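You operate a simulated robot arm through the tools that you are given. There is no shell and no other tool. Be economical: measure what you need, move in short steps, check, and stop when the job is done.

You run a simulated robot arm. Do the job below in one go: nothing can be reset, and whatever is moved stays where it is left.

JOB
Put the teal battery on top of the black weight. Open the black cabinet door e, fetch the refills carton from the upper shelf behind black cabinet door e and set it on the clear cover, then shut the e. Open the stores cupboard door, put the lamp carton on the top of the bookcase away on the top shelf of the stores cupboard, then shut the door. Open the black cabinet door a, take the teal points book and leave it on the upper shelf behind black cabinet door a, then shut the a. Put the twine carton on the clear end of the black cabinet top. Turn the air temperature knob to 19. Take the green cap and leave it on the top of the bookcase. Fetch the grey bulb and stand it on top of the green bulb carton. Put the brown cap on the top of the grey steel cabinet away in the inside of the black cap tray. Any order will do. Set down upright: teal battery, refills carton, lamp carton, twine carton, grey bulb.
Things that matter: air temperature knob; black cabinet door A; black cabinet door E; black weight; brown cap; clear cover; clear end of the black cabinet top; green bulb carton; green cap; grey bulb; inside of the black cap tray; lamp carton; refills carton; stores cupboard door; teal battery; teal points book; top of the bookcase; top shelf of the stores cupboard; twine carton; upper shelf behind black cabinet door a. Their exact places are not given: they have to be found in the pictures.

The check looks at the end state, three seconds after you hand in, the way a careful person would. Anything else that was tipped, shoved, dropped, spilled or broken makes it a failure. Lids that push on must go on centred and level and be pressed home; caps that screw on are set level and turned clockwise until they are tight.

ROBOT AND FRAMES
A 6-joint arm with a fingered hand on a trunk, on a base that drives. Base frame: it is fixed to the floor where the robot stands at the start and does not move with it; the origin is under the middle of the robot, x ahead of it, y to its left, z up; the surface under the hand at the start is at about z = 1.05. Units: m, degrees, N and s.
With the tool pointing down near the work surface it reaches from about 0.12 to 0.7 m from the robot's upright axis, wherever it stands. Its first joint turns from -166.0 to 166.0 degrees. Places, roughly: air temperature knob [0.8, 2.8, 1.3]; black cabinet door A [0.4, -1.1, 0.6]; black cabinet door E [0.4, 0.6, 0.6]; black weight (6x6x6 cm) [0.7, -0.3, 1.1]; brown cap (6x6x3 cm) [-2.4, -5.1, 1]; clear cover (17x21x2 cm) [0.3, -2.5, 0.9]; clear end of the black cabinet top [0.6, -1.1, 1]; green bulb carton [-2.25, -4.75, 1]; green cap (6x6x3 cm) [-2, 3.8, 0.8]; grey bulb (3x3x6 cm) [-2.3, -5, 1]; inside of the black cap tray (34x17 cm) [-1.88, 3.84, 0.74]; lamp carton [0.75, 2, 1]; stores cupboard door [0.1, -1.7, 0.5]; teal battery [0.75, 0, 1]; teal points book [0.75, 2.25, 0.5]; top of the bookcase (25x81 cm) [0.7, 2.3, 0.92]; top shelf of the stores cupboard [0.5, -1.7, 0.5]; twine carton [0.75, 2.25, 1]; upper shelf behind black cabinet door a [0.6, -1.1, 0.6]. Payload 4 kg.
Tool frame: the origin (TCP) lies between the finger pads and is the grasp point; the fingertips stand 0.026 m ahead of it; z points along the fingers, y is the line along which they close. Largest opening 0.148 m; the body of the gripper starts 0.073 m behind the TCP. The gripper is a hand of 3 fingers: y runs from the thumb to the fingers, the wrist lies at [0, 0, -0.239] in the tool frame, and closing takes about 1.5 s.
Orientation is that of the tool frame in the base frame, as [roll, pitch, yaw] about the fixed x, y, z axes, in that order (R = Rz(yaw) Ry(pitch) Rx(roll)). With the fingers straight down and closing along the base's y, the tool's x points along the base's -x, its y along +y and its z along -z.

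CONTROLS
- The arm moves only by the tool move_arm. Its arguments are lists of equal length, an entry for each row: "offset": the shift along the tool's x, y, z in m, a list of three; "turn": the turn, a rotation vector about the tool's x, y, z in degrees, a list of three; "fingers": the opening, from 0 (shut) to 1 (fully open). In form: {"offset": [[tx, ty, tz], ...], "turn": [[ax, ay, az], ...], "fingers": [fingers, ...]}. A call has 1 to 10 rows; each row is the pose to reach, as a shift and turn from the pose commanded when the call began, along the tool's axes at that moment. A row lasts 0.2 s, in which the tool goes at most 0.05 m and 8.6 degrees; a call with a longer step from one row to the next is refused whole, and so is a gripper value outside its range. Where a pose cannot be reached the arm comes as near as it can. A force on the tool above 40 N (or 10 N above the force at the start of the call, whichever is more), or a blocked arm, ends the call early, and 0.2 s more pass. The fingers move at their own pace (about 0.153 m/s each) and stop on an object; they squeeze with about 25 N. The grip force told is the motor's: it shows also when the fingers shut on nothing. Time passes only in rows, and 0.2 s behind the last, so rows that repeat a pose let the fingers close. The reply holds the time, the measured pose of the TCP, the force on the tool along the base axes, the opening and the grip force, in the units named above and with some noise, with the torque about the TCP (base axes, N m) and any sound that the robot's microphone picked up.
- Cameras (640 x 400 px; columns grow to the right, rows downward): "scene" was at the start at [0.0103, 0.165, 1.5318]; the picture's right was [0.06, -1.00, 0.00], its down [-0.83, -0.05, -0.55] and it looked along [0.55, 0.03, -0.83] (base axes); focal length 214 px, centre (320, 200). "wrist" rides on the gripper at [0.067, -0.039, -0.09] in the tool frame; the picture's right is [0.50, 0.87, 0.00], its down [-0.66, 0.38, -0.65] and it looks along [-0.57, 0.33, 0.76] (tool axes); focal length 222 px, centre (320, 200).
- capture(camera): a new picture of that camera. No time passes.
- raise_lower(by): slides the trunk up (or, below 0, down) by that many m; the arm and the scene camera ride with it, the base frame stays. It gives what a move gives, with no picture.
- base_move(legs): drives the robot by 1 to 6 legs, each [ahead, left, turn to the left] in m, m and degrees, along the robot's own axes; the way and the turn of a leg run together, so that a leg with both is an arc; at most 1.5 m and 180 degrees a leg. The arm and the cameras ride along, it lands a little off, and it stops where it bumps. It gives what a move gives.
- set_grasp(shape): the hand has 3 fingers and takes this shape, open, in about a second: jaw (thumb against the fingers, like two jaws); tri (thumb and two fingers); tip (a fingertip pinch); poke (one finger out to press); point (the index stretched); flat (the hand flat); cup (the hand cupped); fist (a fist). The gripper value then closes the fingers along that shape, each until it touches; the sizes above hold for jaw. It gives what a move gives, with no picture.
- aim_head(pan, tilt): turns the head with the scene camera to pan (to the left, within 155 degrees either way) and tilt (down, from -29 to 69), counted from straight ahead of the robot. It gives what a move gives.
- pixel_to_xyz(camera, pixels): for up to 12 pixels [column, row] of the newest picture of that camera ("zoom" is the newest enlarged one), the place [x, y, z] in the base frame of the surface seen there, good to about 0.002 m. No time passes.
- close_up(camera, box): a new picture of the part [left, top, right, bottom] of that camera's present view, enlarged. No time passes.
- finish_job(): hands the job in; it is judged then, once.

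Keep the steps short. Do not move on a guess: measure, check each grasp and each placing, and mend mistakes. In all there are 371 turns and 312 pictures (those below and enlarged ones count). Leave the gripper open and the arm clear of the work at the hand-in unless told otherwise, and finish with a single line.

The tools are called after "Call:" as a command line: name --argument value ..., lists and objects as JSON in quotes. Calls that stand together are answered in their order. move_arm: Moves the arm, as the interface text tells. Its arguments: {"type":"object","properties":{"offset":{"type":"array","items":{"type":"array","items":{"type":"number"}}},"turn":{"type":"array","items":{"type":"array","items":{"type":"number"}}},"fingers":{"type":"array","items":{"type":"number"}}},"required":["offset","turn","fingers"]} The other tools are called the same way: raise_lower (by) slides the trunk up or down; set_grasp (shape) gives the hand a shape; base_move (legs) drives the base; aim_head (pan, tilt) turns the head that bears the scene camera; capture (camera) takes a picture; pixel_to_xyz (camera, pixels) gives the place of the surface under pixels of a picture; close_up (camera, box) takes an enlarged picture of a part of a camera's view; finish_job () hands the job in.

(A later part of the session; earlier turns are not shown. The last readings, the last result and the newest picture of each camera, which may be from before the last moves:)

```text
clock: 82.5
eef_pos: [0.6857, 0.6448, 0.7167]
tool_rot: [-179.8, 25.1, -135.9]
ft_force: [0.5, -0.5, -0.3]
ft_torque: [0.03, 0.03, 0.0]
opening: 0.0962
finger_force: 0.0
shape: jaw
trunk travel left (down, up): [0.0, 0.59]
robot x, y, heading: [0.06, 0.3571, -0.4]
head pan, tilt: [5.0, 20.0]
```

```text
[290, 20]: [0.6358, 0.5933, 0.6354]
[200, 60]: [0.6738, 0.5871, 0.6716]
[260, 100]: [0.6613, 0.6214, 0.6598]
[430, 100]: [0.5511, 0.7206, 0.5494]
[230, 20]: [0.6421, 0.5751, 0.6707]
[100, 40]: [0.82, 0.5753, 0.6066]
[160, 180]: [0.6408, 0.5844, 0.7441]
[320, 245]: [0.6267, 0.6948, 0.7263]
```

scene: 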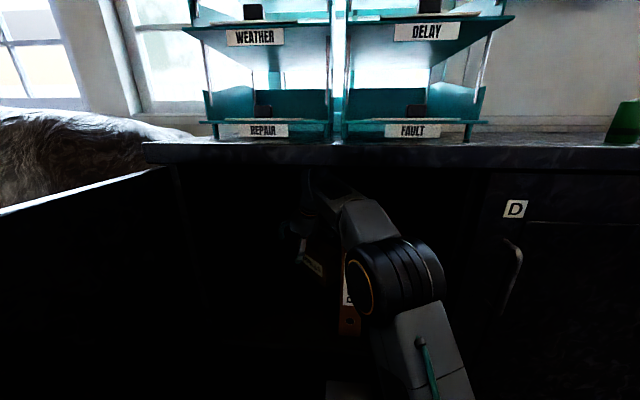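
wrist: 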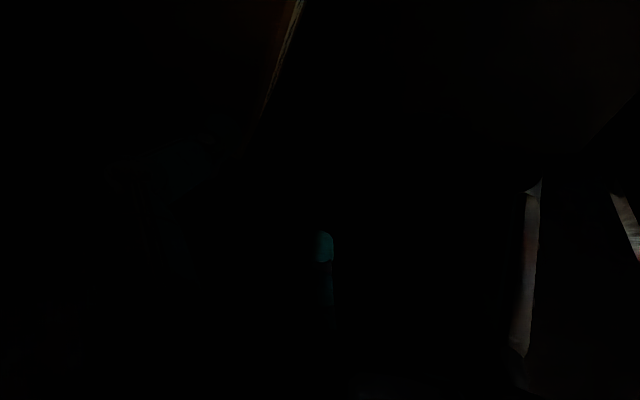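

Box where expected. Shifting over it, then lowering with the tilt reduced by 12°.

Call:
move_arm --offset '[[0.003, -0.016, -0.0015], [0.0061, -0.0326, -0.0029], [0.0145, -0.0326, 0.0152], [0.023, -0.0326, 0.0333], [0.0315, -0.0326, 0.0515], [0.0357, -0.0326, 0.0605]]' --turn '[[0, 0, 0], [0, 0, 0], [0, 3, 0], [0, 6, 0], [0, 9, 0], [0, 12, 0]]' --fingers '[0.65, 0.65, 0.65, 0.65, 0.65, 0.65]'

Call:
capture --camera "wrist"

Call:
close_up --camera "scene" --box '[220, 120, 460, 270]'

```text
clock: 83.9
eef_pos: [0.7009, 0.6152, 0.6592]
tool_rot: [-179.6, 13.9, -135.9]
ft_force: [0.0, 0.6, -0.1]
ft_torque: [0.02, 0.0, -0.02]
opening: 0.0962
finger_force: 0.0
shape: jaw
trunk travel left (down, up): [0.0, 0.59]
robot x, y, heading: [0.0545, 0.3563, -0.4]
head pan, tilt: [5.0, 20.0]
```

```text
251 pictures are left
```

wrist: 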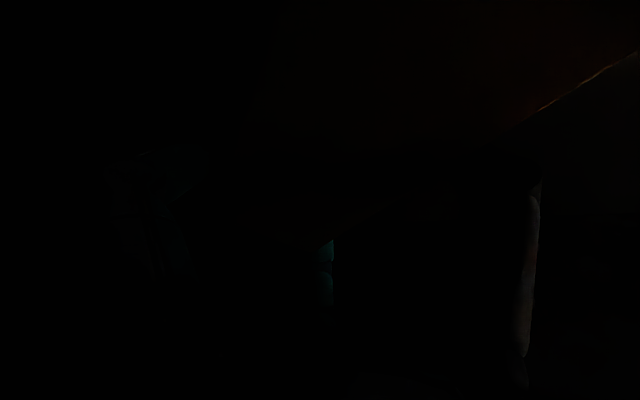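

```text
2.67 times, centred on (340, 195) of scene
```

zoom: 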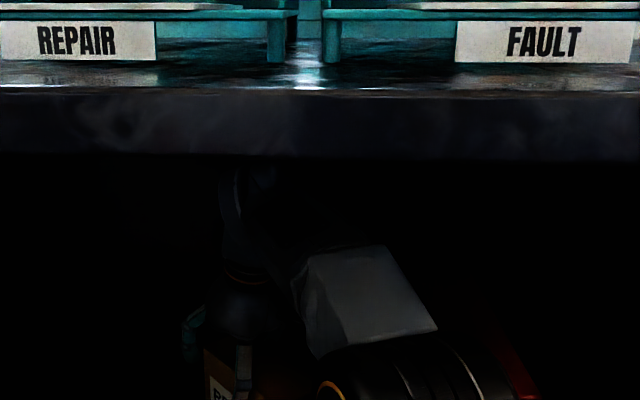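

No contact; lowering another 0.014 and closing.

Call:
move_arm --offset '[[0.0017, 0, 0.0068], [0.0034, 0, 0.0136], [0.0034, 0, 0.0136], [0.0034, 0, 0.0136], [0.0034, 0, 0.0136], [0.0034, 0, 0.0136], [0.0034, 0, 0.0136]]' --turn '[[0, 0, 0], [0, 0, 0], [0, 0, 0], [0, 0, 0], [0, 0, 0], [0, 0, 0], [0, 0, 0]]' --fingers '[0.65, 0.65, 0.4, 0, 0, 0, 0]'

```text
clock: 85.5
eef_pos: [0.701, 0.6156, 0.6451]
tool_rot: [-179.4, 14.3, -135.8]
ft_force: [-1.1, 1.9, 8.4]
ft_torque: [-0.21, -0.32, -0.07]
opening: 0.0734
finger_force: 24.8
shape: jaw
trunk travel left (down, up): [0.0, 0.59]
robot x, y, heading: [0.0522, 0.3567, -0.3]
head pan, tilt: [5.0, 20.0]
```

Gripped at 73 mm. Lifting 2 cm.

Call:
move_arm --offset '[[-0.0024, 0, -0.0097], [-0.0048, 0, -0.0194], [-0.0048, 0, -0.0194]]' --turn '[[0, 0, 0], [0, 0, 0], [0, 0, 0]]' --fingers '[0, 0, 0]'

Call:
close_up --camera "scene" --box '[220, 160, 420, 285]'

```text
clock: 86.3
eef_pos: [0.6997, 0.6159, 0.6622]
tool_rot: [-179.6, 13.9, -135.8]
ft_force: [0.4, 2.8, -4.5]
ft_torque: [0.12, -0.12, -0.11]
opening: 0.0732
finger_force: 25.0
shape: jaw
trunk travel left (down, up): [0.0, 0.59]
robot x, y, heading: [0.0544, 0.3532, -0.4]
head pan, tilt: [5.0, 20.0]
```

```text
3.20 times, centred on (320, 222) of scene
```

zoom: 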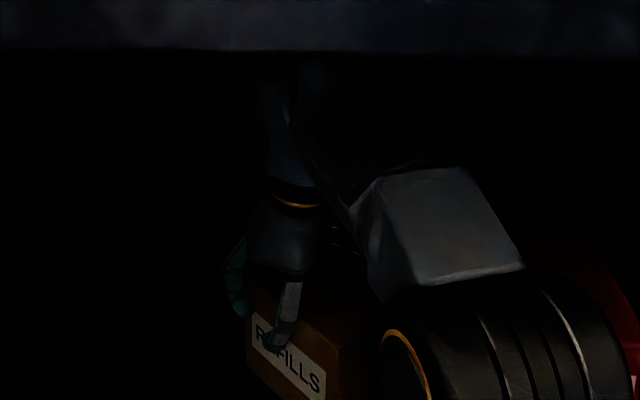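

Held and lifted. Moving left 5 cm, then backing the base straight out.

Call:
move_arm --offset '[[-0.0113, 0.0119, 0.0028], [-0.0226, 0.0239, 0.0057], [-0.0339, 0.0358, 0.0085], [-0.0339, 0.0358, 0.0085]]' --turn '[[0, 0, 0], [0, 0, 0], [0, 0, 0], [0, 0, 0]]' --fingers '[0, 0, 0, 0]'

Call:
base_move --legs '[[-0.5, 0, 0]]'

Call:
capture --camera "scene"

Call:
capture --camera "wrist"

```text
clock: 87.5
eef_pos: [0.6918, 0.6641, 0.6988]
tool_rot: [-178.5, 17.1, -135.4]
ft_force: [-0.7, 0.0, -3.7]
ft_torque: [0.15, -0.08, 0.03]
opening: 0.0724
finger_force: 25.3
shape: jaw
trunk travel left (down, up): [0.0, 0.59]
robot x, y, heading: [0.053, 0.3522, -0.1]
head pan, tilt: [5.0, 20.0]
stopped in row 4: the arm was blocked; the commanded pose is now the measured one
```

```text
clock: 90.4
eef_pos: [0.2016, 0.6748, 0.6769]
tool_rot: [-179.2, 15.2, -134.7]
ft_force: [-0.1, -0.3, -3.2]
ft_torque: [0.14, -0.08, -0.01]
opening: 0.0723
finger_force: 24.8
shape: jaw
trunk travel left (down, up): [0.0, 0.59]
robot x, y, heading: [-0.4413, 0.3539, 0.7]
head pan, tilt: [5.0, 20.0]
```

```text
248 pictures are left
```

scene: 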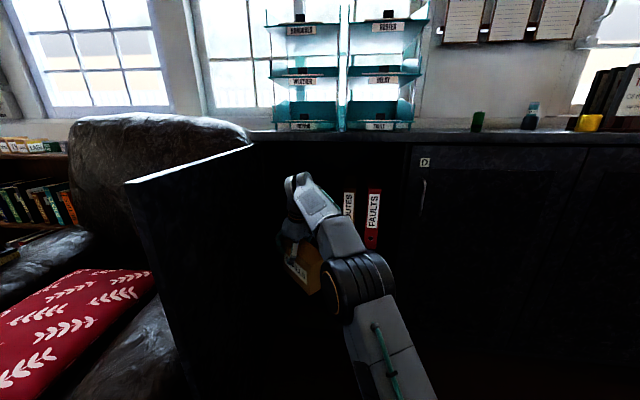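

```text
247 pictures are left
```

wrist: 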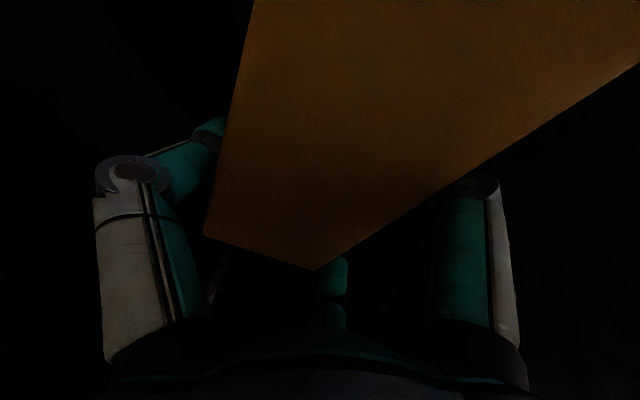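

The carton is out. Close look at how it hangs.

Call:
close_up --camera "scene" --box '[220, 160, 420, 285]'

Call:
pixel_to_xyz --camera "zoom" --pixels '[[205, 290], [295, 390], [305, 420], [215, 240], [320, 300], [300, 420], [290, 320], [200, 330]]'

```text
3.20 times, centred on (320, 222) of scene
```

zoom: 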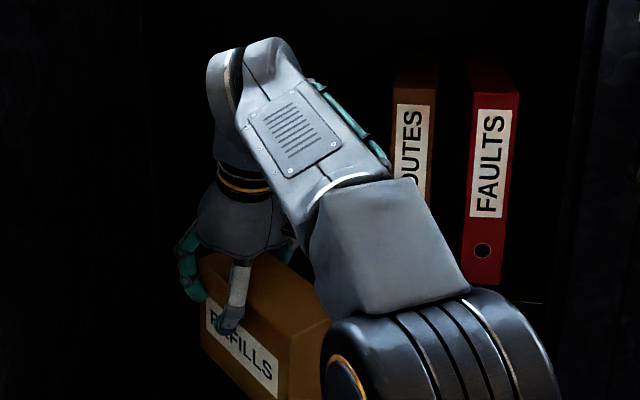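

```text
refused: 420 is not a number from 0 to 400
```

Call:
pixel_to_xyz --camera "zoom" --pixels '[[208, 300], [284, 355], [284, 395], [212, 258], [275, 300], [310, 330], [300, 300]]'

Call:
aim_head --pan -70 --tilt 15

Call:
capture --camera "scene"

```text
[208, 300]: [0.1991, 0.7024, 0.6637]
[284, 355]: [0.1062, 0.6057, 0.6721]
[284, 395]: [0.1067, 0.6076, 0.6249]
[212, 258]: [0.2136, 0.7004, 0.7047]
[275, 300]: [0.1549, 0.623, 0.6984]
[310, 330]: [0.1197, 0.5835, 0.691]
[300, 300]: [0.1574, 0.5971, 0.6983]
```

```text
clock: 91.9
eef_pos: [0.2015, 0.675, 0.6767]
tool_rot: [-179.3, 15.4, -134.7]
ft_force: [0.5, -0.2, -3.6]
ft_torque: [0.12, -0.05, -0.01]
opening: 0.0722
finger_force: 25.0
shape: jaw
trunk travel left (down, up): [0.0, 0.59]
robot x, y, heading: [-0.4395, 0.3524, 0.8]
head pan, tilt: [-70.0, 15.0]
```

```text
245 pictures are left
```

scene: 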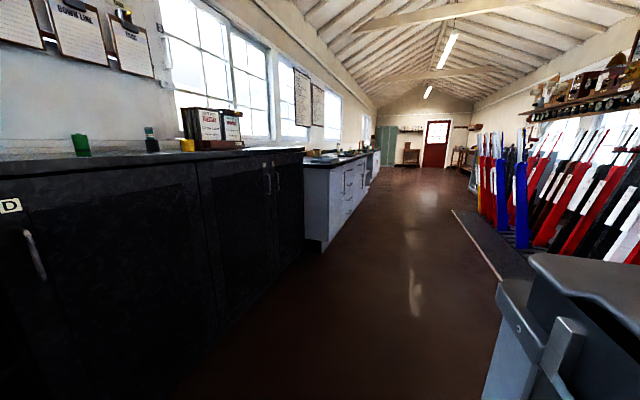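

Box hangs nearly level (≈5°). Measuring the white counter front and lever frame for driving.

Call:
pixel_to_xyz --camera "scene" --pixels '[[322, 245], [355, 200], [305, 160], [365, 165], [290, 240], [500, 275], [455, 212], [480, 180], [425, 170], [335, 157]]'

Call:
raise_lower --by 0.45

```text
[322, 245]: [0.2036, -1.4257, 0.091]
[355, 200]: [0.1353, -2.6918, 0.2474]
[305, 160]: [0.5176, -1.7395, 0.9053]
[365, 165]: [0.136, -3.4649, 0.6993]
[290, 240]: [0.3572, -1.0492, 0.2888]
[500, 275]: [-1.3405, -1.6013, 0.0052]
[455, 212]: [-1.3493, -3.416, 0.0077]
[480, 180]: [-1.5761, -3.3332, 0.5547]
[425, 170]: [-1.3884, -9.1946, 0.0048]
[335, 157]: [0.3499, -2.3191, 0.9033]
```

```text
refused: 0.45 is not a number from -0.4 to 0.4
```

Call:
raise_lower --by 0.4

Call:
base_move --legs '[[-0.2, 0, -0.8], [0, -1.45, 0], [0, -1.35, 0]]'

Call:
aim_head --pan -5 --tilt 35

Call:
capture --camera "scene"

```text
clock: 95.7
eef_pos: [0.2015, 0.6738, 1.0759]
tool_rot: [-179.2, 15.3, -134.8]
ft_force: [0.0, -0.3, -4.5]
ft_torque: [0.16, -0.05, -0.04]
opening: 0.0723
finger_force: 25.4
shape: jaw
trunk travel left (down, up): [-0.4, 0.19]
robot x, y, heading: [-0.4431, 0.3559, 0.5]
head pan, tilt: [-70.0, 15.0]
```

```text
clock: 110.4
eef_pos: [0.0042, -2.1316, 1.0771]
tool_rot: [-179.2, 15.3, -136.1]
ft_force: [0.1, 0.0, -3.9]
ft_torque: [0.12, -0.07, 0.02]
opening: 0.0723
finger_force: 25.1
shape: jaw
trunk travel left (down, up): [-0.4, 0.19]
robot x, y, heading: [-0.645, -2.4388, -0.9]
head pan, tilt: [-70.0, 15.0]
```

```text
clock: 111.8
eef_pos: [0.0042, -2.1326, 1.0771]
tool_rot: [-179.2, 15.3, -136.1]
ft_force: [-0.2, -0.1, -3.9]
ft_torque: [0.12, -0.07, -0.02]
opening: 0.0721
finger_force: 25.2
shape: jaw
trunk travel left (down, up): [-0.4, 0.19]
robot x, y, heading: [-0.6441, -2.4436, -0.6]
head pan, tilt: [-5.0, 35.0]
```

```text
244 pictures are left
```

scene: 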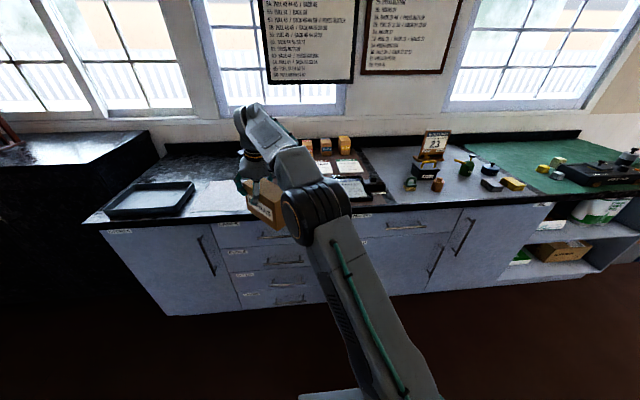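

Call:
close_up --camera "scene" --box '[280, 120, 420, 208]'

Call:
close_up --camera "scene" --box '[80, 160, 320, 310]'

```text
4.55 times, centred on (350, 164) of scene
```

zoom: 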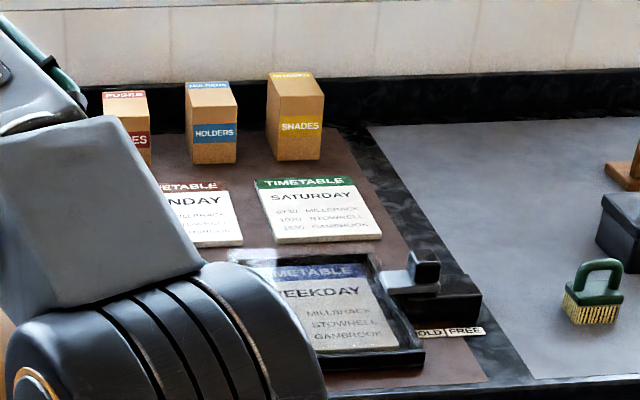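

```text
2.67 times, centred on (200, 235) of scene
```

zoom: 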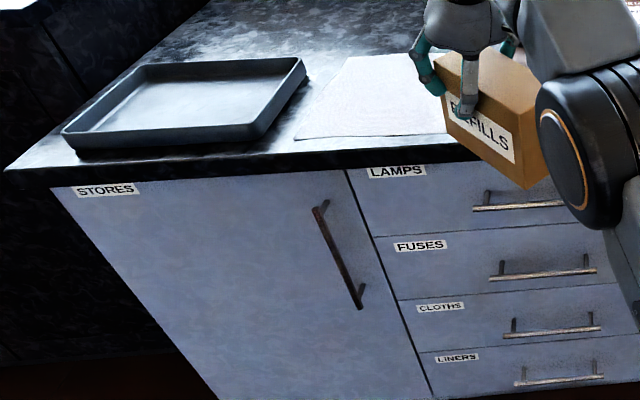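

Call:
pixel_to_xyz --camera "scene" --pixels '[[345, 187], [335, 178], [360, 197], [375, 185], [350, 165], [325, 165], [345, 200], [372, 198], [330, 175]]'

Call:
base_move --legs '[[0, -0.3, 0]]'

Call:
capture --camera "scene"

```text
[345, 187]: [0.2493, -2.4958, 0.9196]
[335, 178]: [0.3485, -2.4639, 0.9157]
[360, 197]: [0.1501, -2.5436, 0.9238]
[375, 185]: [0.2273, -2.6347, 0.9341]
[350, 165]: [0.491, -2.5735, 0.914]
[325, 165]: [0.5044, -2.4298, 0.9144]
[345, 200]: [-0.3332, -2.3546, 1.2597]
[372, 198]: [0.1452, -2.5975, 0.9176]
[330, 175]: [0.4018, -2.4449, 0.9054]
```

```text
clock: 113.8
eef_pos: [0.003, -2.4424, 1.0762]
tool_rot: [-179.2, 15.3, -136.6]
ft_force: [-0.1, 0.4, -3.7]
ft_torque: [0.16, -0.08, 0.02]
opening: 0.0722
finger_force: 24.5
shape: jaw
trunk travel left (down, up): [-0.4, 0.19]
robot x, y, heading: [-0.6525, -2.7433, -1.3]
head pan, tilt: [-5.0, 35.0]
```

```text
241 pictures are left
```

scene: 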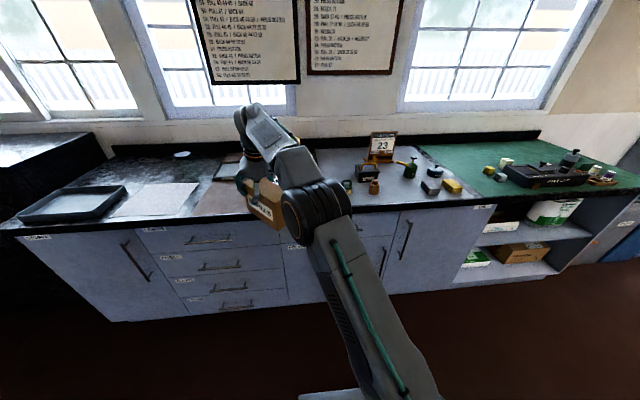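

The arm hides it; shifting left 0.7 to see the cover from the left side.

Call:
base_move --legs '[[0, 0.65, 1.3]]'

Call:
aim_head --pan -28 --tilt 30

Call:
capture --camera "scene"

```text
clock: 117.5
eef_pos: [-0.0091, -1.768, 1.0766]
tool_rot: [-179.3, 15.4, -134.4]
ft_force: [0.2, 0.1, -3.1]
ft_torque: [0.12, -0.06, -0.01]
opening: 0.0723
finger_force: 25.1
shape: jaw
trunk travel left (down, up): [-0.4, 0.19]
robot x, y, heading: [-0.6482, -2.0922, 1.2]
head pan, tilt: [-5.0, 35.0]
```

```text
clock: 118.3
eef_pos: [-0.0085, -1.7683, 1.0762]
tool_rot: [-179.2, 15.3, -134.3]
ft_force: [0.3, -0.3, -3.9]
ft_torque: [0.1, -0.11, 0.0]
opening: 0.0721
finger_force: 25.2
shape: jaw
trunk travel left (down, up): [-0.4, 0.19]
robot x, y, heading: [-0.6466, -2.0927, 1.1]
head pan, tilt: [-28.0, 30.0]
```

```text
240 pictures are left
```

scene: 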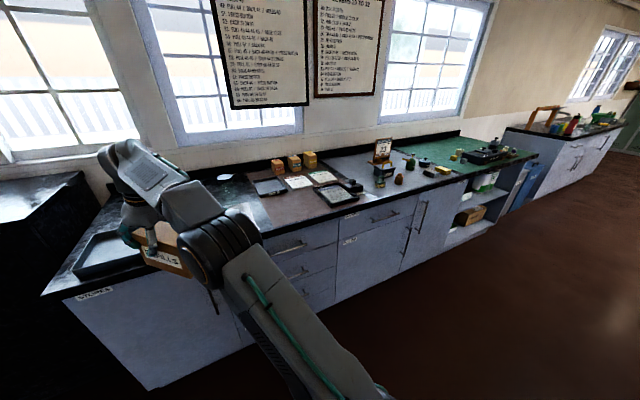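

Call:
close_up --camera "scene" --box '[230, 145, 390, 245]'

```text
4.00 times, centred on (310, 195) of scene
```

zoom: 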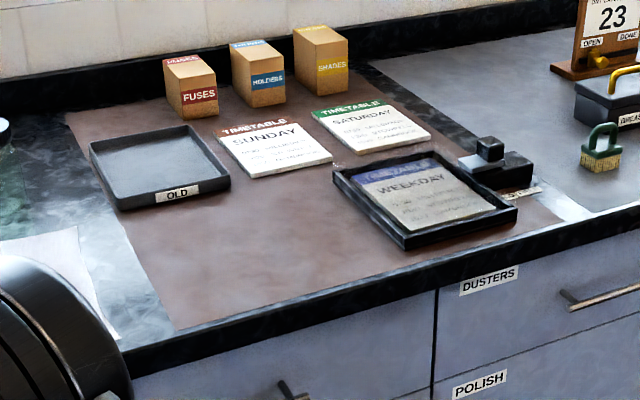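

Call:
pixel_to_xyz --camera "zoom" --pixels '[[275, 148], [370, 128], [425, 195], [160, 165], [335, 175], [435, 155], [515, 215], [405, 240], [218, 138], [280, 118], [331, 158], [260, 178]]'

```text
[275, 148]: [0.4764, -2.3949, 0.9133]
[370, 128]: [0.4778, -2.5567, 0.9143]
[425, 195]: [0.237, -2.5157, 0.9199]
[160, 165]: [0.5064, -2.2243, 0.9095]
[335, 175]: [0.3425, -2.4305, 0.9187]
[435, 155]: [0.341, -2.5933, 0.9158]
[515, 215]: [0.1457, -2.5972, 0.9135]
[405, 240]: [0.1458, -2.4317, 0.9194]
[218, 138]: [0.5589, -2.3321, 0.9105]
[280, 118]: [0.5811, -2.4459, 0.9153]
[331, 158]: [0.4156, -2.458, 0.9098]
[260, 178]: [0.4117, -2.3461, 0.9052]
```

WEEKDAY frame is 0.165×0.2 m, top z≈0.92 – it's the clear cover, centre (0.243,-2.513). Turning the carton so its long side runs along x, and levelling it.

Call:
move_arm --offset '[[0, 0, 0], [0, 0, 0], [0, 0, 0], [0, 0, 0], [0, 0, 0], [0, 0, 0], [0, 0, 0]]' --turn '[[1.8, 0.7, 7.4], [3.5, 1.3, 14.8], [5.3, 2, 22.2], [7.1, 2.7, 29.6], [8.8, 3.3, 37], [10.6, 4, 44.4], [10.6, 4, 44.4]]' --fingers '[0, 0, 0, 0, 0, 0, 0]'

Call:
base_move --legs '[[0, -0.52, -1.1], [0.28, 0, 0]]'

Call:
aim_head --pan -3 --tilt 40

Call:
capture --camera "scene"

Call:
capture --camera "wrist"

```text
clock: 119.9
eef_pos: [-0.0104, -1.7691, 1.0758]
tool_rot: [-179.3, 11.7, 179.8]
ft_force: [-0.9, -0.9, -3.4]
ft_torque: [0.07, -0.14, 0.0]
opening: 0.0723
finger_force: 24.3
shape: jaw
trunk travel left (down, up): [-0.4, 0.19]
robot x, y, heading: [-0.6451, -2.0903, 0.9]
head pan, tilt: [-28.0, 30.0]
```

```text
clock: 124.5
eef_pos: [0.2824, -2.3027, 1.0746]
tool_rot: [-179.4, 11.7, 178.8]
ft_force: [0.4, 1.0, -3.8]
ft_torque: [0.06, -0.17, 0.02]
opening: 0.0723
finger_force: 25.1
shape: jaw
trunk travel left (down, up): [-0.4, 0.19]
robot x, y, heading: [-0.3623, -2.6126, -0.0]
head pan, tilt: [-28.0, 30.0]
```

```text
clock: 125.4
eef_pos: [0.2833, -2.3037, 1.075]
tool_rot: [-179.4, 11.8, 178.8]
ft_force: [-0.2, 0.9, -3.4]
ft_torque: [0.06, -0.14, 0.01]
opening: 0.0722
finger_force: 24.9
shape: jaw
trunk travel left (down, up): [-0.4, 0.19]
robot x, y, heading: [-0.3608, -2.6185, -0.2]
head pan, tilt: [-3.0, 40.0]
```

```text
238 pictures are left
```

scene: 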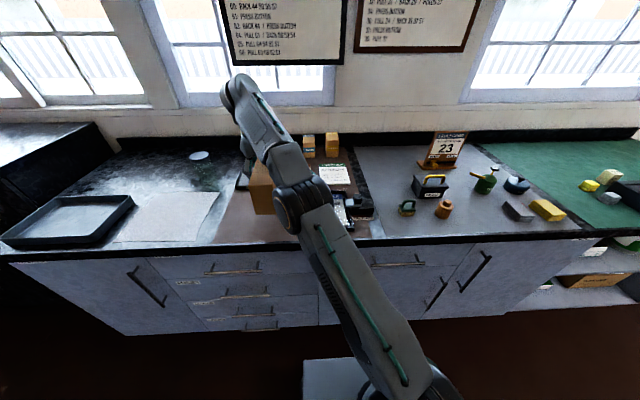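

```text
237 pictures are left
```

wrist: 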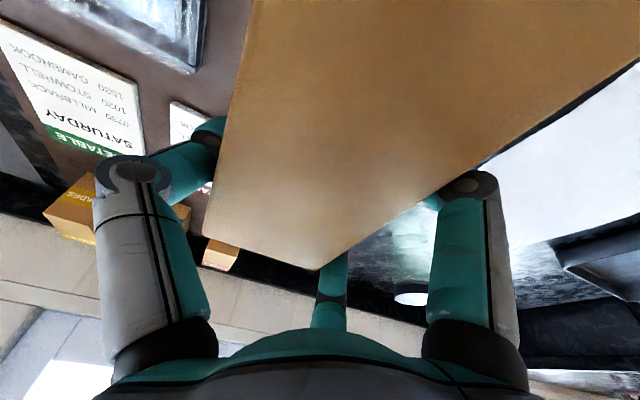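

Measuring the carton in the hand.

Call:
close_up --camera "scene" --box '[220, 120, 380, 220]'

Call:
pixel_to_xyz --camera "wrist" --pixels '[[225, 220], [315, 265], [250, 40], [480, 155], [400, 100], [620, 70], [300, 200]]'

```text
4.00 times, centred on (300, 170) of scene
```

zoom: 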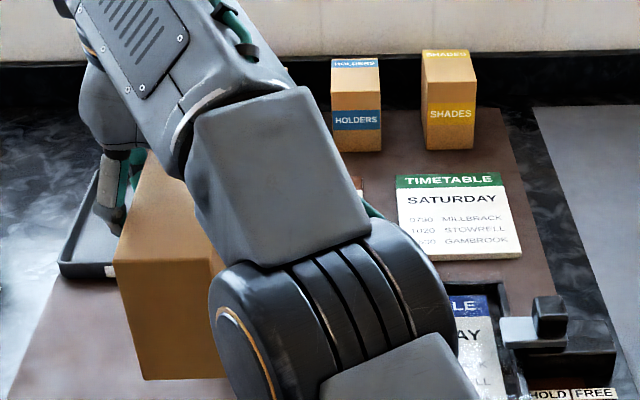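

```text
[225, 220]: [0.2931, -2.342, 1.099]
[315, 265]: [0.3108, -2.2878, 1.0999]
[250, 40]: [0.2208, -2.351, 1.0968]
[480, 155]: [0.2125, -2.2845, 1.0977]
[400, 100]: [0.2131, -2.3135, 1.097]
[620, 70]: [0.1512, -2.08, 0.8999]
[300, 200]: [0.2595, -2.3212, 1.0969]
```

Box centre is TCP+(-0.046,-0.010), bottom z≈0.979, level. Moving 0.2 to the right over the cover.

Call:
move_arm --offset '[[-0.002, -0.04, 0], [-0.004, -0.08, 0], [-0.006, -0.12, 0], [-0.008, -0.16, 0], [-0.01, -0.2, 0.001], [-0.01, -0.2, 0.001]]' --turn '[[0, 0, 0], [0, 0, 0], [0, 0, 0], [0, 0, 0], [0, 0, 0], [0, 0, 0]]' --fingers '[0, 0, 0, 0, 0, 0]'

Call:
capture --camera "wrist"

Call:
close_up --camera "scene" --box '[240, 120, 400, 220]'

```text
clock: 126.8
eef_pos: [0.2872, -2.5042, 1.0775]
tool_rot: [-179.4, 11.7, 178.8]
ft_force: [0.8, 0.0, -3.4]
ft_torque: [0.08, -0.16, 0.01]
opening: 0.072
finger_force: 25.2
shape: jaw
trunk travel left (down, up): [-0.4, 0.19]
robot x, y, heading: [-0.358, -2.6148, 0.0]
head pan, tilt: [-3.0, 40.0]
```

```text
235 pictures are left
```

wrist: 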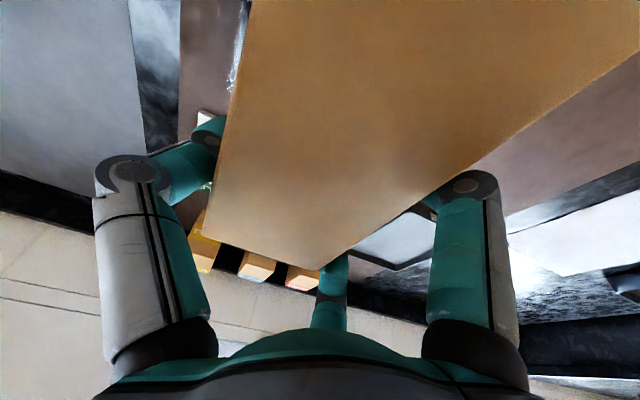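

```text
4.00 times, centred on (320, 170) of scene
```

zoom: 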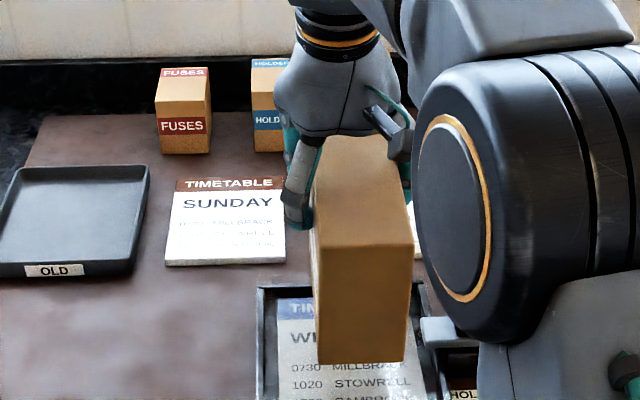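

Aligned over the cover. Descending 0.052.

Call:
move_arm --offset '[[0.0041, 0, 0.0196], [0.0082, 0, 0.0392], [0.0106, 0, 0.0509], [0.0106, 0, 0.0509]]' --turn '[[0, 0, 0], [0, 0, 0], [0, 0, 0], [0, 0, 0]]' --fingers '[0, 0, 0, 0]'

Call:
close_up --camera "scene" --box '[240, 140, 400, 240]'

```text
clock: 127.8
eef_pos: [0.2883, -2.5042, 1.028]
tool_rot: [-179.4, 11.9, 178.8]
ft_force: [3.1, 0.1, 9.2]
ft_torque: [-0.38, -0.08, 0.05]
opening: 0.0719
finger_force: 25.2
shape: jaw
trunk travel left (down, up): [-0.4, 0.19]
robot x, y, heading: [-0.3572, -2.6158, -0.0]
head pan, tilt: [-3.0, 40.0]
```

```text
4.00 times, centred on (320, 190) of scene
```

zoom: 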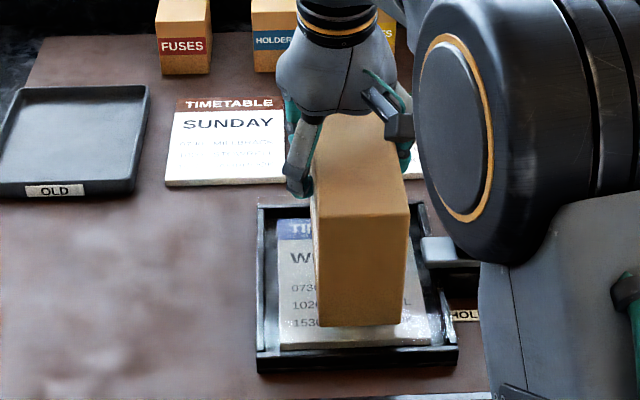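

Contact (9 N) and the carton is inside the cover's outline. Opening the fingers.

Call:
move_arm --offset '[[0, 0, 0], [0, 0, 0], [0, 0, 0], [0, 0, 0]]' --turn '[[0, 0, 0], [0, 0, 0], [0, 0, 0], [0, 0, 0]]' --fingers '[0.53, 0.62, 0.68, 0.68]'

Call:
move_arm --offset '[[-0.0041, 0, -0.0196], [-0.0102, 0, -0.0489], [-0.0163, 0, -0.0783], [-0.0224, 0, -0.1077], [-0.03, 0, -0.15]]' --turn '[[0, 0, 0], [0, 0, 0], [0, 0, 0], [0, 0, 0], [0, 0, 0]]' --fingers '[0.68, 0.68, 0.68, 0.68, 0.68]'

Call:
close_up --camera "scene" --box '[240, 140, 400, 240]'

Call:
capture --camera "wrist"

```text
clock: 128.8
eef_pos: [0.2875, -2.5045, 1.0263]
tool_rot: [-179.4, 11.7, 178.7]
ft_force: [0.2, -0.8, 0.2]
ft_torque: [0.03, 0.02, -0.01]
opening: 0.1003
finger_force: 0.1
shape: jaw
trunk travel left (down, up): [-0.4, 0.19]
robot x, y, heading: [-0.3585, -2.6141, 0.3]
head pan, tilt: [-3.0, 40.0]
```

```text
clock: 130.0
eef_pos: [0.2877, -2.5018, 1.1771]
tool_rot: [-179.4, 11.8, 178.8]
ft_force: [-0.4, 0.7, 1.0]
ft_torque: [0.02, -0.03, 0.01]
opening: 0.1001
finger_force: 0.0
shape: jaw
trunk travel left (down, up): [-0.4, 0.19]
robot x, y, heading: [-0.3602, -2.6173, -0.1]
head pan, tilt: [-3.0, 40.0]
```

```text
4.00 times, centred on (320, 190) of scene
```

zoom: 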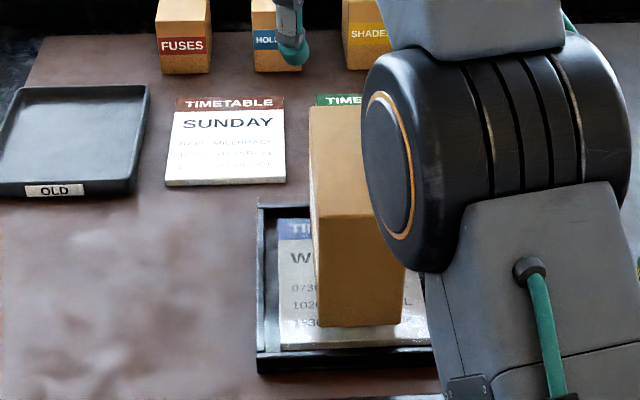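

```text
231 pictures are left
```

wrist: 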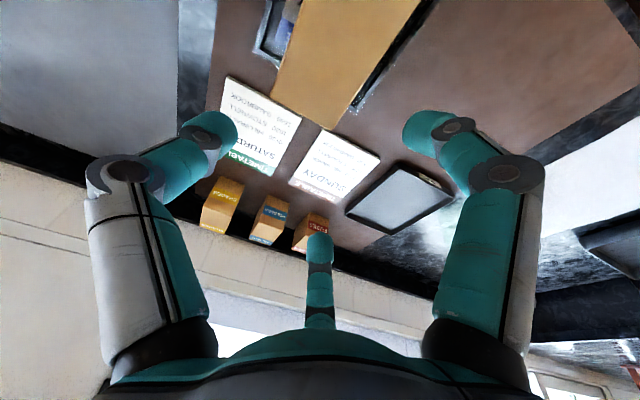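

Retracting and verifying the carton.

Call:
move_arm --offset '[[0.02, 0.03, -0.03], [0.05, 0.06, -0.05], [0.09, 0.09, -0.06], [0.13, 0.11, -0.07], [0.17, 0.13, -0.08], [0.21, 0.15, -0.09]]' --turn '[[0, 0, 0], [0, 0, 0], [0, 0, 0], [0, 0, 0], [0, 0, 0], [0, 0, 0]]' --fingers '[0.68, 0.68, 0.68, 0.68, 0.68, 0.68]'

Call:
base_move --legs '[[-0.25, 0.5, 0]]'

Call:
aim_head --pan -28 --tilt 30

Call:
capture --camera "scene"

Call:
close_up --camera "scene" --box '[260, 140, 400, 227]'

```text
refused: row 3 steps farther than a row can; nothing moved
```

```text
clock: 133.2
eef_pos: [0.0362, -2.0011, 1.1788]
tool_rot: [-179.4, 11.9, 178.8]
ft_force: [-0.6, 0.2, 0.2]
ft_torque: [0.01, 0.02, -0.01]
opening: 0.1004
finger_force: 0.1
shape: jaw
trunk travel left (down, up): [-0.4, 0.19]
robot x, y, heading: [-0.6101, -2.1175, -0.1]
head pan, tilt: [-3.0, 40.0]
```

```text
clock: 134.1
eef_pos: [0.0352, -2.0014, 1.1788]
tool_rot: [-179.5, 11.8, 178.7]
ft_force: [-0.5, 0.4, -0.3]
ft_torque: [0.01, 0.03, 0.0]
opening: 0.1003
finger_force: 0.0
shape: jaw
trunk travel left (down, up): [-0.4, 0.19]
robot x, y, heading: [-0.6125, -2.1173, -0.1]
head pan, tilt: [-28.0, 30.0]
```

```text
230 pictures are left
```

scene: 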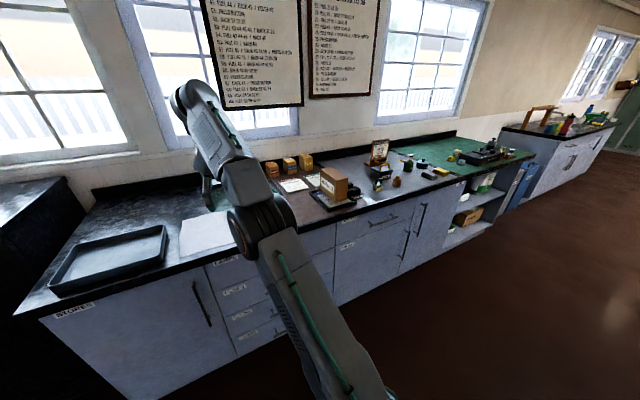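

```text
4.57 times, centred on (330, 184) of scene
```

zoom: 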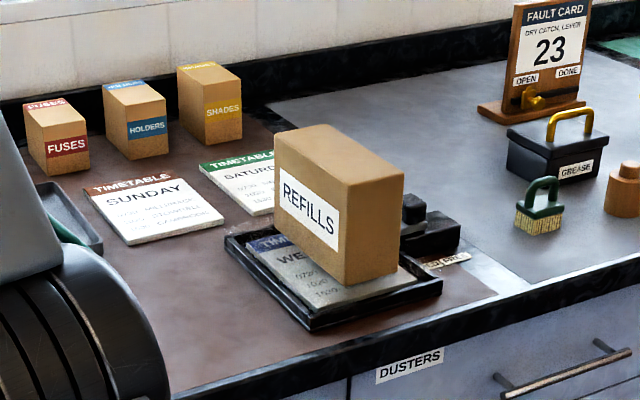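

Call:
pixel_to_xyz --camera "zoom" --pixels '[[278, 142], [345, 175], [398, 170], [325, 130], [340, 275], [255, 280], [430, 285], [240, 245]]'

Call:
close_up --camera "scene" --box '[20, 200, 300, 375]'

```text
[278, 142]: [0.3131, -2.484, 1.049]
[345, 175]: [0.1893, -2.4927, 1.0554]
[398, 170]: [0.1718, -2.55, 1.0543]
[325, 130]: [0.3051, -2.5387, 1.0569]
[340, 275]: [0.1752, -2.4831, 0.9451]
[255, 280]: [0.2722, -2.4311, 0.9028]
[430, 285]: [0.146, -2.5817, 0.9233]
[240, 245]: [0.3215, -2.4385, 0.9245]
```

```text
2.29 times, centred on (160, 288) of scene
```

zoom: 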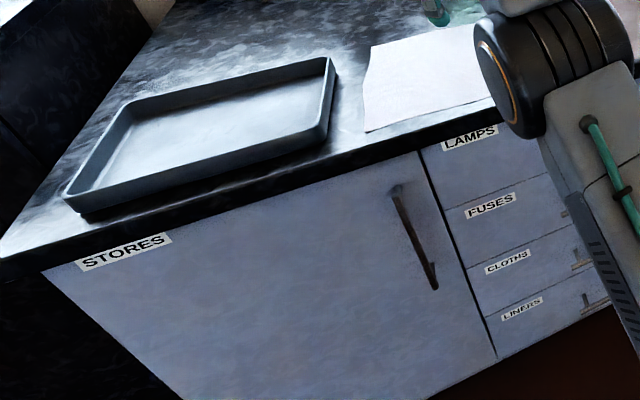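

Carton stands level. Now the stores door: measuring its handle and edges.

Call:
pixel_to_xyz --camera "zoom" --pixels '[[397, 192], [410, 225], [425, 262], [434, 285], [418, 160], [492, 350], [60, 275], [150, 370], [250, 300], [415, 260]]'

```text
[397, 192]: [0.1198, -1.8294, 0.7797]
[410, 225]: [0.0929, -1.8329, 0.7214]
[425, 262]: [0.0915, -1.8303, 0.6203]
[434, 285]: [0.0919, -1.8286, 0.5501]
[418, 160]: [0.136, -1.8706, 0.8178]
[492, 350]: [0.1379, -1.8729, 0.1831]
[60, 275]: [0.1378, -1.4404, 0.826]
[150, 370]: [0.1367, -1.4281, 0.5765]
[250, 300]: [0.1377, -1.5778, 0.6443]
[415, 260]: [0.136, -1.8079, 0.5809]
```

Handle bar at (0.092,-1.83), z 0.55–0.78; hinge at y≈-1.42. Backing off, lowering trunk, and turning the hand horizontal.

Call:
base_move --legs '[[-0.2, 0.2, 0]]'

Call:
raise_lower --by -0.3

Call:
move_arm --offset '[[-0.004, 0, 0.019], [-0.008, 0, 0.038], [-0.012, 0, 0.058], [-0.016, 0, 0.077], [-0.02, 0, 0.096], [-0.025, 0, 0.115], [-0.029, 0, 0.134], [-0.033, 0, 0.154], [-0.037, 0, 0.173], [-0.041, 0, 0.192]]' --turn '[[0, -7.8, 0], [0, -15.6, 0], [0, -23.5, 0], [0, -31.3, 0], [0, -39.1, 0], [0, -46.9, 0], [0, -54.7, 0], [0, -62.6, 0], [0, -70.4, 0], [0, -78.2, 0]]' --fingers '[0.6, 0.6, 0.6, 0.6, 0.6, 0.6, 0.6, 0.6, 0.6, 0.6]'

Call:
capture --camera "wrist"

```text
clock: 136.1
eef_pos: [-0.1607, -1.7991, 1.1791]
tool_rot: [-179.5, 11.8, 178.8]
ft_force: [-0.2, 0.3, -0.8]
ft_torque: [-0.03, 0.01, 0.01]
opening: 0.1004
finger_force: 0.0
shape: jaw
trunk travel left (down, up): [-0.4, 0.19]
robot x, y, heading: [-0.8087, -1.9141, -0.0]
head pan, tilt: [-28.0, 30.0]
```

```text
clock: 139.1
eef_pos: [-0.1617, -1.7995, 0.8788]
tool_rot: [-179.5, 11.8, 178.8]
ft_force: [-0.4, 0.4, 0.7]
ft_torque: [0.02, -0.01, 0.01]
opening: 0.1003
finger_force: 0.2
shape: jaw
trunk travel left (down, up): [-0.1, 0.49]
robot x, y, heading: [-0.8065, -1.9121, 0.0]
head pan, tilt: [-28.0, 30.0]
```

```text
clock: 141.3
eef_pos: [-0.0691, -1.7474, 0.7347]
tool_rot: [-166.6, 87.9, -170.7]
ft_force: [0.2, -0.7, 0.7]
ft_torque: [0.0, 0.0, 0.02]
opening: 0.0888
finger_force: 0.0
shape: jaw
out of reach, approached as far as the arm can: row 1, 6, 7, 9, 10
trunk travel left (down, up): [-0.1, 0.49]
robot x, y, heading: [-0.8059, -1.9127, -0.0]
head pan, tilt: [-28.0, 30.0]
```

```text
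227 pictures are left
```

wrist: 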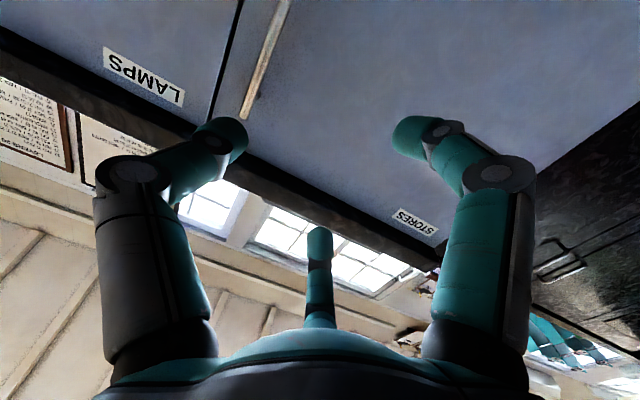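

Nearly level. Correcting and lining up with the bar at y -1.83, z 0.67.

Call:
move_arm --offset '[[0.022, -0.026, 0.025], [0.044, -0.052, 0.05], [0.065, -0.078, 0.0746], [0.065, -0.078, 0.0746]]' --turn '[[-1.4, -0.7, 0], [-2.7, -1.4, 0], [-4.1, -2.1, 0], [-4.1, -2.1, 0]]' --fingers '[0.6, 0.6, 0.6, 0.6]'

Call:
capture --camera "wrist"

```text
clock: 142.3
eef_pos: [0.0252, -1.7641, 0.7093]
tool_rot: [-168.4, 87.3, -172.4]
ft_force: [0.1, 0.3, -0.6]
ft_torque: [0.01, -0.01, -0.01]
opening: 0.0889
finger_force: 0.0
shape: jaw
out of reach, approached as far as the arm can: row 1, 2, 3, 4
trunk travel left (down, up): [-0.1, 0.49]
robot x, y, heading: [-0.8099, -1.9167, 0.2]
head pan, tilt: [-28.0, 30.0]
```

```text
226 pictures are left
```

wrist: 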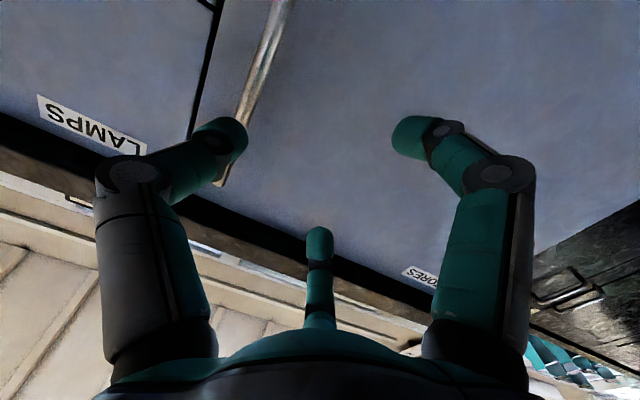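

Arm is near its limit this way; retracting 0.1 and moving base nearer.

Call:
move_arm --offset '[[0, 0, -0.04], [0, 0, -0.08], [0, 0, -0.12], [0.02, 0, -0.15]]' --turn '[[0, 0, 0], [0, 0, 0], [-2, -1, 0], [-4, -2.5, 0]]' --fingers '[0.6, 0.6, 0.6, 0.6]'

Call:
base_move --legs '[[0.12, -0.066, 0]]'

Call:
capture --camera "wrist"

```text
clock: 143.3
eef_pos: [-0.125, -1.7082, 0.7261]
tool_rot: [-165.1, 88.1, -167.3]
ft_force: [0.2, 0.3, 0.3]
ft_torque: [0.02, 0.03, 0.03]
opening: 0.089
finger_force: 0.1
shape: jaw
out of reach, approached as far as the arm can: row 1, 2, 3, 4
trunk travel left (down, up): [-0.1, 0.49]
robot x, y, heading: [-0.8079, -1.9136, -0.2]
head pan, tilt: [-28.0, 30.0]
```

```text
clock: 144.6
eef_pos: [-0.0048, -1.7735, 0.7279]
tool_rot: [-165.3, 88.1, -167.4]
ft_force: [1.1, 0.1, -0.1]
ft_torque: [-0.03, 0.03, -0.02]
opening: 0.089
finger_force: 0.0
shape: jaw
trunk travel left (down, up): [-0.1, 0.49]
robot x, y, heading: [-0.6882, -1.976, 0.1]
head pan, tilt: [-28.0, 30.0]
```

```text
225 pictures are left
```

wrist: 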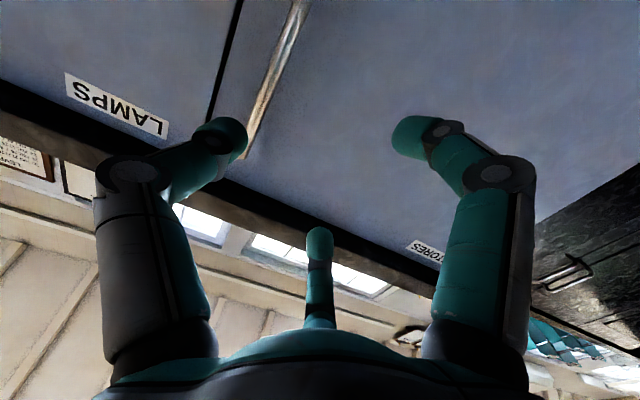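

Call:
aim_head --pan 0 --tilt 40

Call:
capture --camera "scene"

```text
clock: 145.5
eef_pos: [-0.005, -1.7727, 0.7269]
tool_rot: [-165.1, 88.1, -167.2]
ft_force: [-0.5, 0.3, -0.2]
ft_torque: [-0.02, -0.02, 0.0]
opening: 0.089
finger_force: 0.0
shape: jaw
trunk travel left (down, up): [-0.1, 0.49]
robot x, y, heading: [-0.6883, -1.981, 0.1]
head pan, tilt: [0.0, 40.0]
```

```text
224 pictures are left
```

scene: 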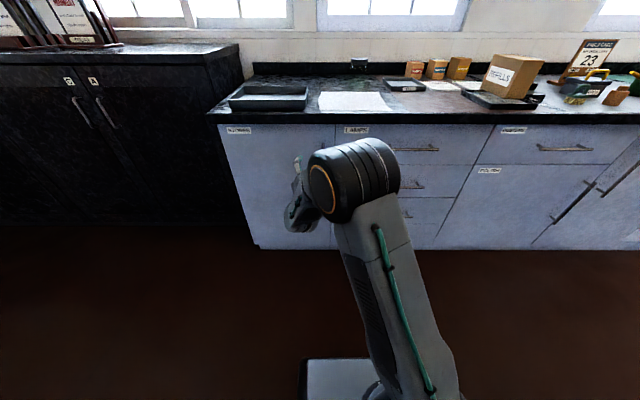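

Trying a plain sideways correction to see what limits it.

Call:
move_arm --offset '[[0, -0.02, 0], [0, -0.04, 0], [0, -0.058, 0]]' --turn '[[0, 0, 0], [0, 0, 0], [0, 0, 0]]' --fingers '[0.6, 0.6, 0.6]'

Call:
move_arm --offset '[[0.03, 0, 0], [0.06, 0, 0]]' --turn '[[0, 0, 0], [0, 0, 0]]' --fingers '[0.6, 0.6]'

```text
clock: 146.3
eef_pos: [-0.0038, -1.8072, 0.7455]
tool_rot: [-169.0, 87.2, -172.3]
ft_force: [-0.2, -0.1, -0.2]
ft_torque: [0.0, -0.03, 0.01]
opening: 0.0889
finger_force: 0.0
shape: jaw
out of reach, approached as far as the arm can: row 1, 2, 3
trunk travel left (down, up): [-0.1, 0.49]
robot x, y, heading: [-0.6893, -1.9781, 0.1]
head pan, tilt: [0.0, 40.0]
```

```text
clock: 146.9
eef_pos: [-0.0031, -1.7797, 0.7037]
tool_rot: [-169.4, 87.1, -173.0]
ft_force: [-1.0, -0.2, 1.3]
ft_torque: [-0.02, 0.02, 0.0]
opening: 0.0888
finger_force: 0.1
shape: jaw
out of reach, approached as far as the arm can: row 1, 2
trunk travel left (down, up): [-0.1, 0.49]
robot x, y, heading: [-0.6872, -1.9777, 0.1]
head pan, tilt: [0.0, 40.0]
```

Call:
move_arm --offset '[[0, 0, 0], [0, 0, 0], [0, -0.02, 0]]' --turn '[[0, 0, 8], [0, 0, 16], [0, 0, 16]]' --fingers '[0.6, 0.6, 0.6]'

Call:
move_arm --offset '[[0, 0, 0], [0, 0, 0], [0, 0, 0], [0, 0, 0]]' --turn '[[0, 0, -8], [0, 0, -16], [0, 0, -24], [0, 0, -32]]' --fingers '[0.6, 0.6, 0.6, 0.6]'

```text
clock: 147.7
eef_pos: [-0.0012, -1.78, 0.7133]
tool_rot: [99.3, 74.3, 96.0]
ft_force: [-0.2, 0.2, -0.2]
ft_torque: [0.0, -0.02, -0.01]
opening: 0.0891
finger_force: 0.1
shape: jaw
out of reach, approached as far as the arm can: row 1, 2, 3
trunk travel left (down, up): [-0.1, 0.49]
robot x, y, heading: [-0.6855, -1.9771, 0.0]
head pan, tilt: [0.0, 40.0]
```

```text
clock: 148.7
eef_pos: [-0.0029, -1.7746, 0.7175]
tool_rot: [-97.5, 73.1, -99.6]
ft_force: [-0.2, 0.3, -0.7]
ft_torque: [-0.02, 0.04, 0.02]
opening: 0.0889
finger_force: 0.0
shape: jaw
out of reach, approached as far as the arm can: row 1, 2, 3, 4
trunk travel left (down, up): [-0.1, 0.49]
robot x, y, heading: [-0.6872, -1.9807, -0.0]
head pan, tilt: [0.0, 40.0]
```

Some wrist joint is at its limit with the forearm descending. I'll lower the trunk 0.1 more (flatter forearm) and aim at the upper part of the bar, restoring the roll.

Call:
raise_lower --by -0.1

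Call:
move_arm --offset '[[-0.03, 0, 0], [-0.06, 0, 0], [-0.09, 0, 0], [-0.12, 0, 0]]' --turn '[[0, 0, 5], [0, 0, 10], [0, 0, 17], [0, 0, 17]]' --fingers '[0.6, 0.6, 0.6, 0.6]'

```text
clock: 150.1
eef_pos: [-0.0025, -1.7743, 0.6183]
tool_rot: [-97.5, 73.4, -99.7]
ft_force: [-0.1, 0.1, -0.5]
ft_torque: [-0.01, 0.04, 0.01]
opening: 0.0888
finger_force: 0.0
shape: jaw
trunk travel left (down, up): [0.0, 0.59]
robot x, y, heading: [-0.6893, -1.9779, -0.0]
head pan, tilt: [0.0, 40.0]
```

```text
clock: 151.1
eef_pos: [0.0045, -1.7406, 0.7313]
tool_rot: [166.5, 87.9, 164.0]
ft_force: [-0.3, -0.2, -0.4]
ft_torque: [-0.02, 0.01, -0.01]
opening: 0.0891
finger_force: 0.0
shape: jaw
trunk travel left (down, up): [0.0, 0.59]
robot x, y, heading: [-0.6857, -1.9808, 0.2]
head pan, tilt: [0.0, 40.0]
```

Reachable now. Aligning to y=-1.83.

Call:
move_arm --offset '[[0, -0.03, -0.01], [0, -0.06, -0.015], [0, -0.089, -0.02], [0, -0.089, -0.02]]' --turn '[[-1, -1, 0], [-2, -1.5, 0], [-2.5, -2, 0], [-2.5, -2, 0]]' --fingers '[0.6, 0.6, 0.6, 0.6]'

Call:
capture --camera "wrist"

```text
clock: 152.1
eef_pos: [-0.0229, -1.824, 0.7357]
tool_rot: [128.9, 89.3, 128.6]
ft_force: [0.9, 0.7, 0.4]
ft_torque: [0.01, -0.01, -0.01]
opening: 0.0888
finger_force: 0.1
shape: jaw
out of reach, approached as far as the arm can: row 3, 4
trunk travel left (down, up): [0.0, 0.59]
robot x, y, heading: [-0.6893, -1.9783, -0.1]
head pan, tilt: [0.0, 40.0]
```

```text
223 pictures are left
```

wrist: 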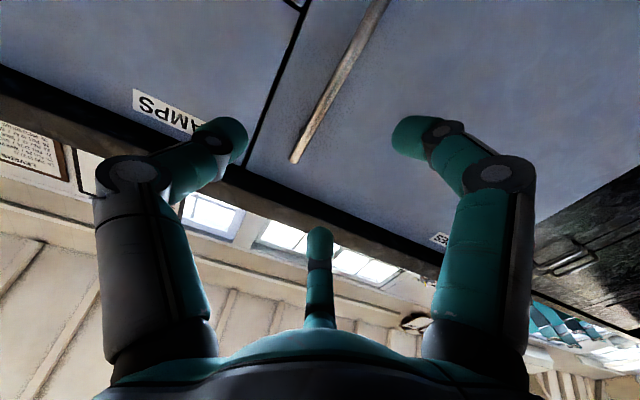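

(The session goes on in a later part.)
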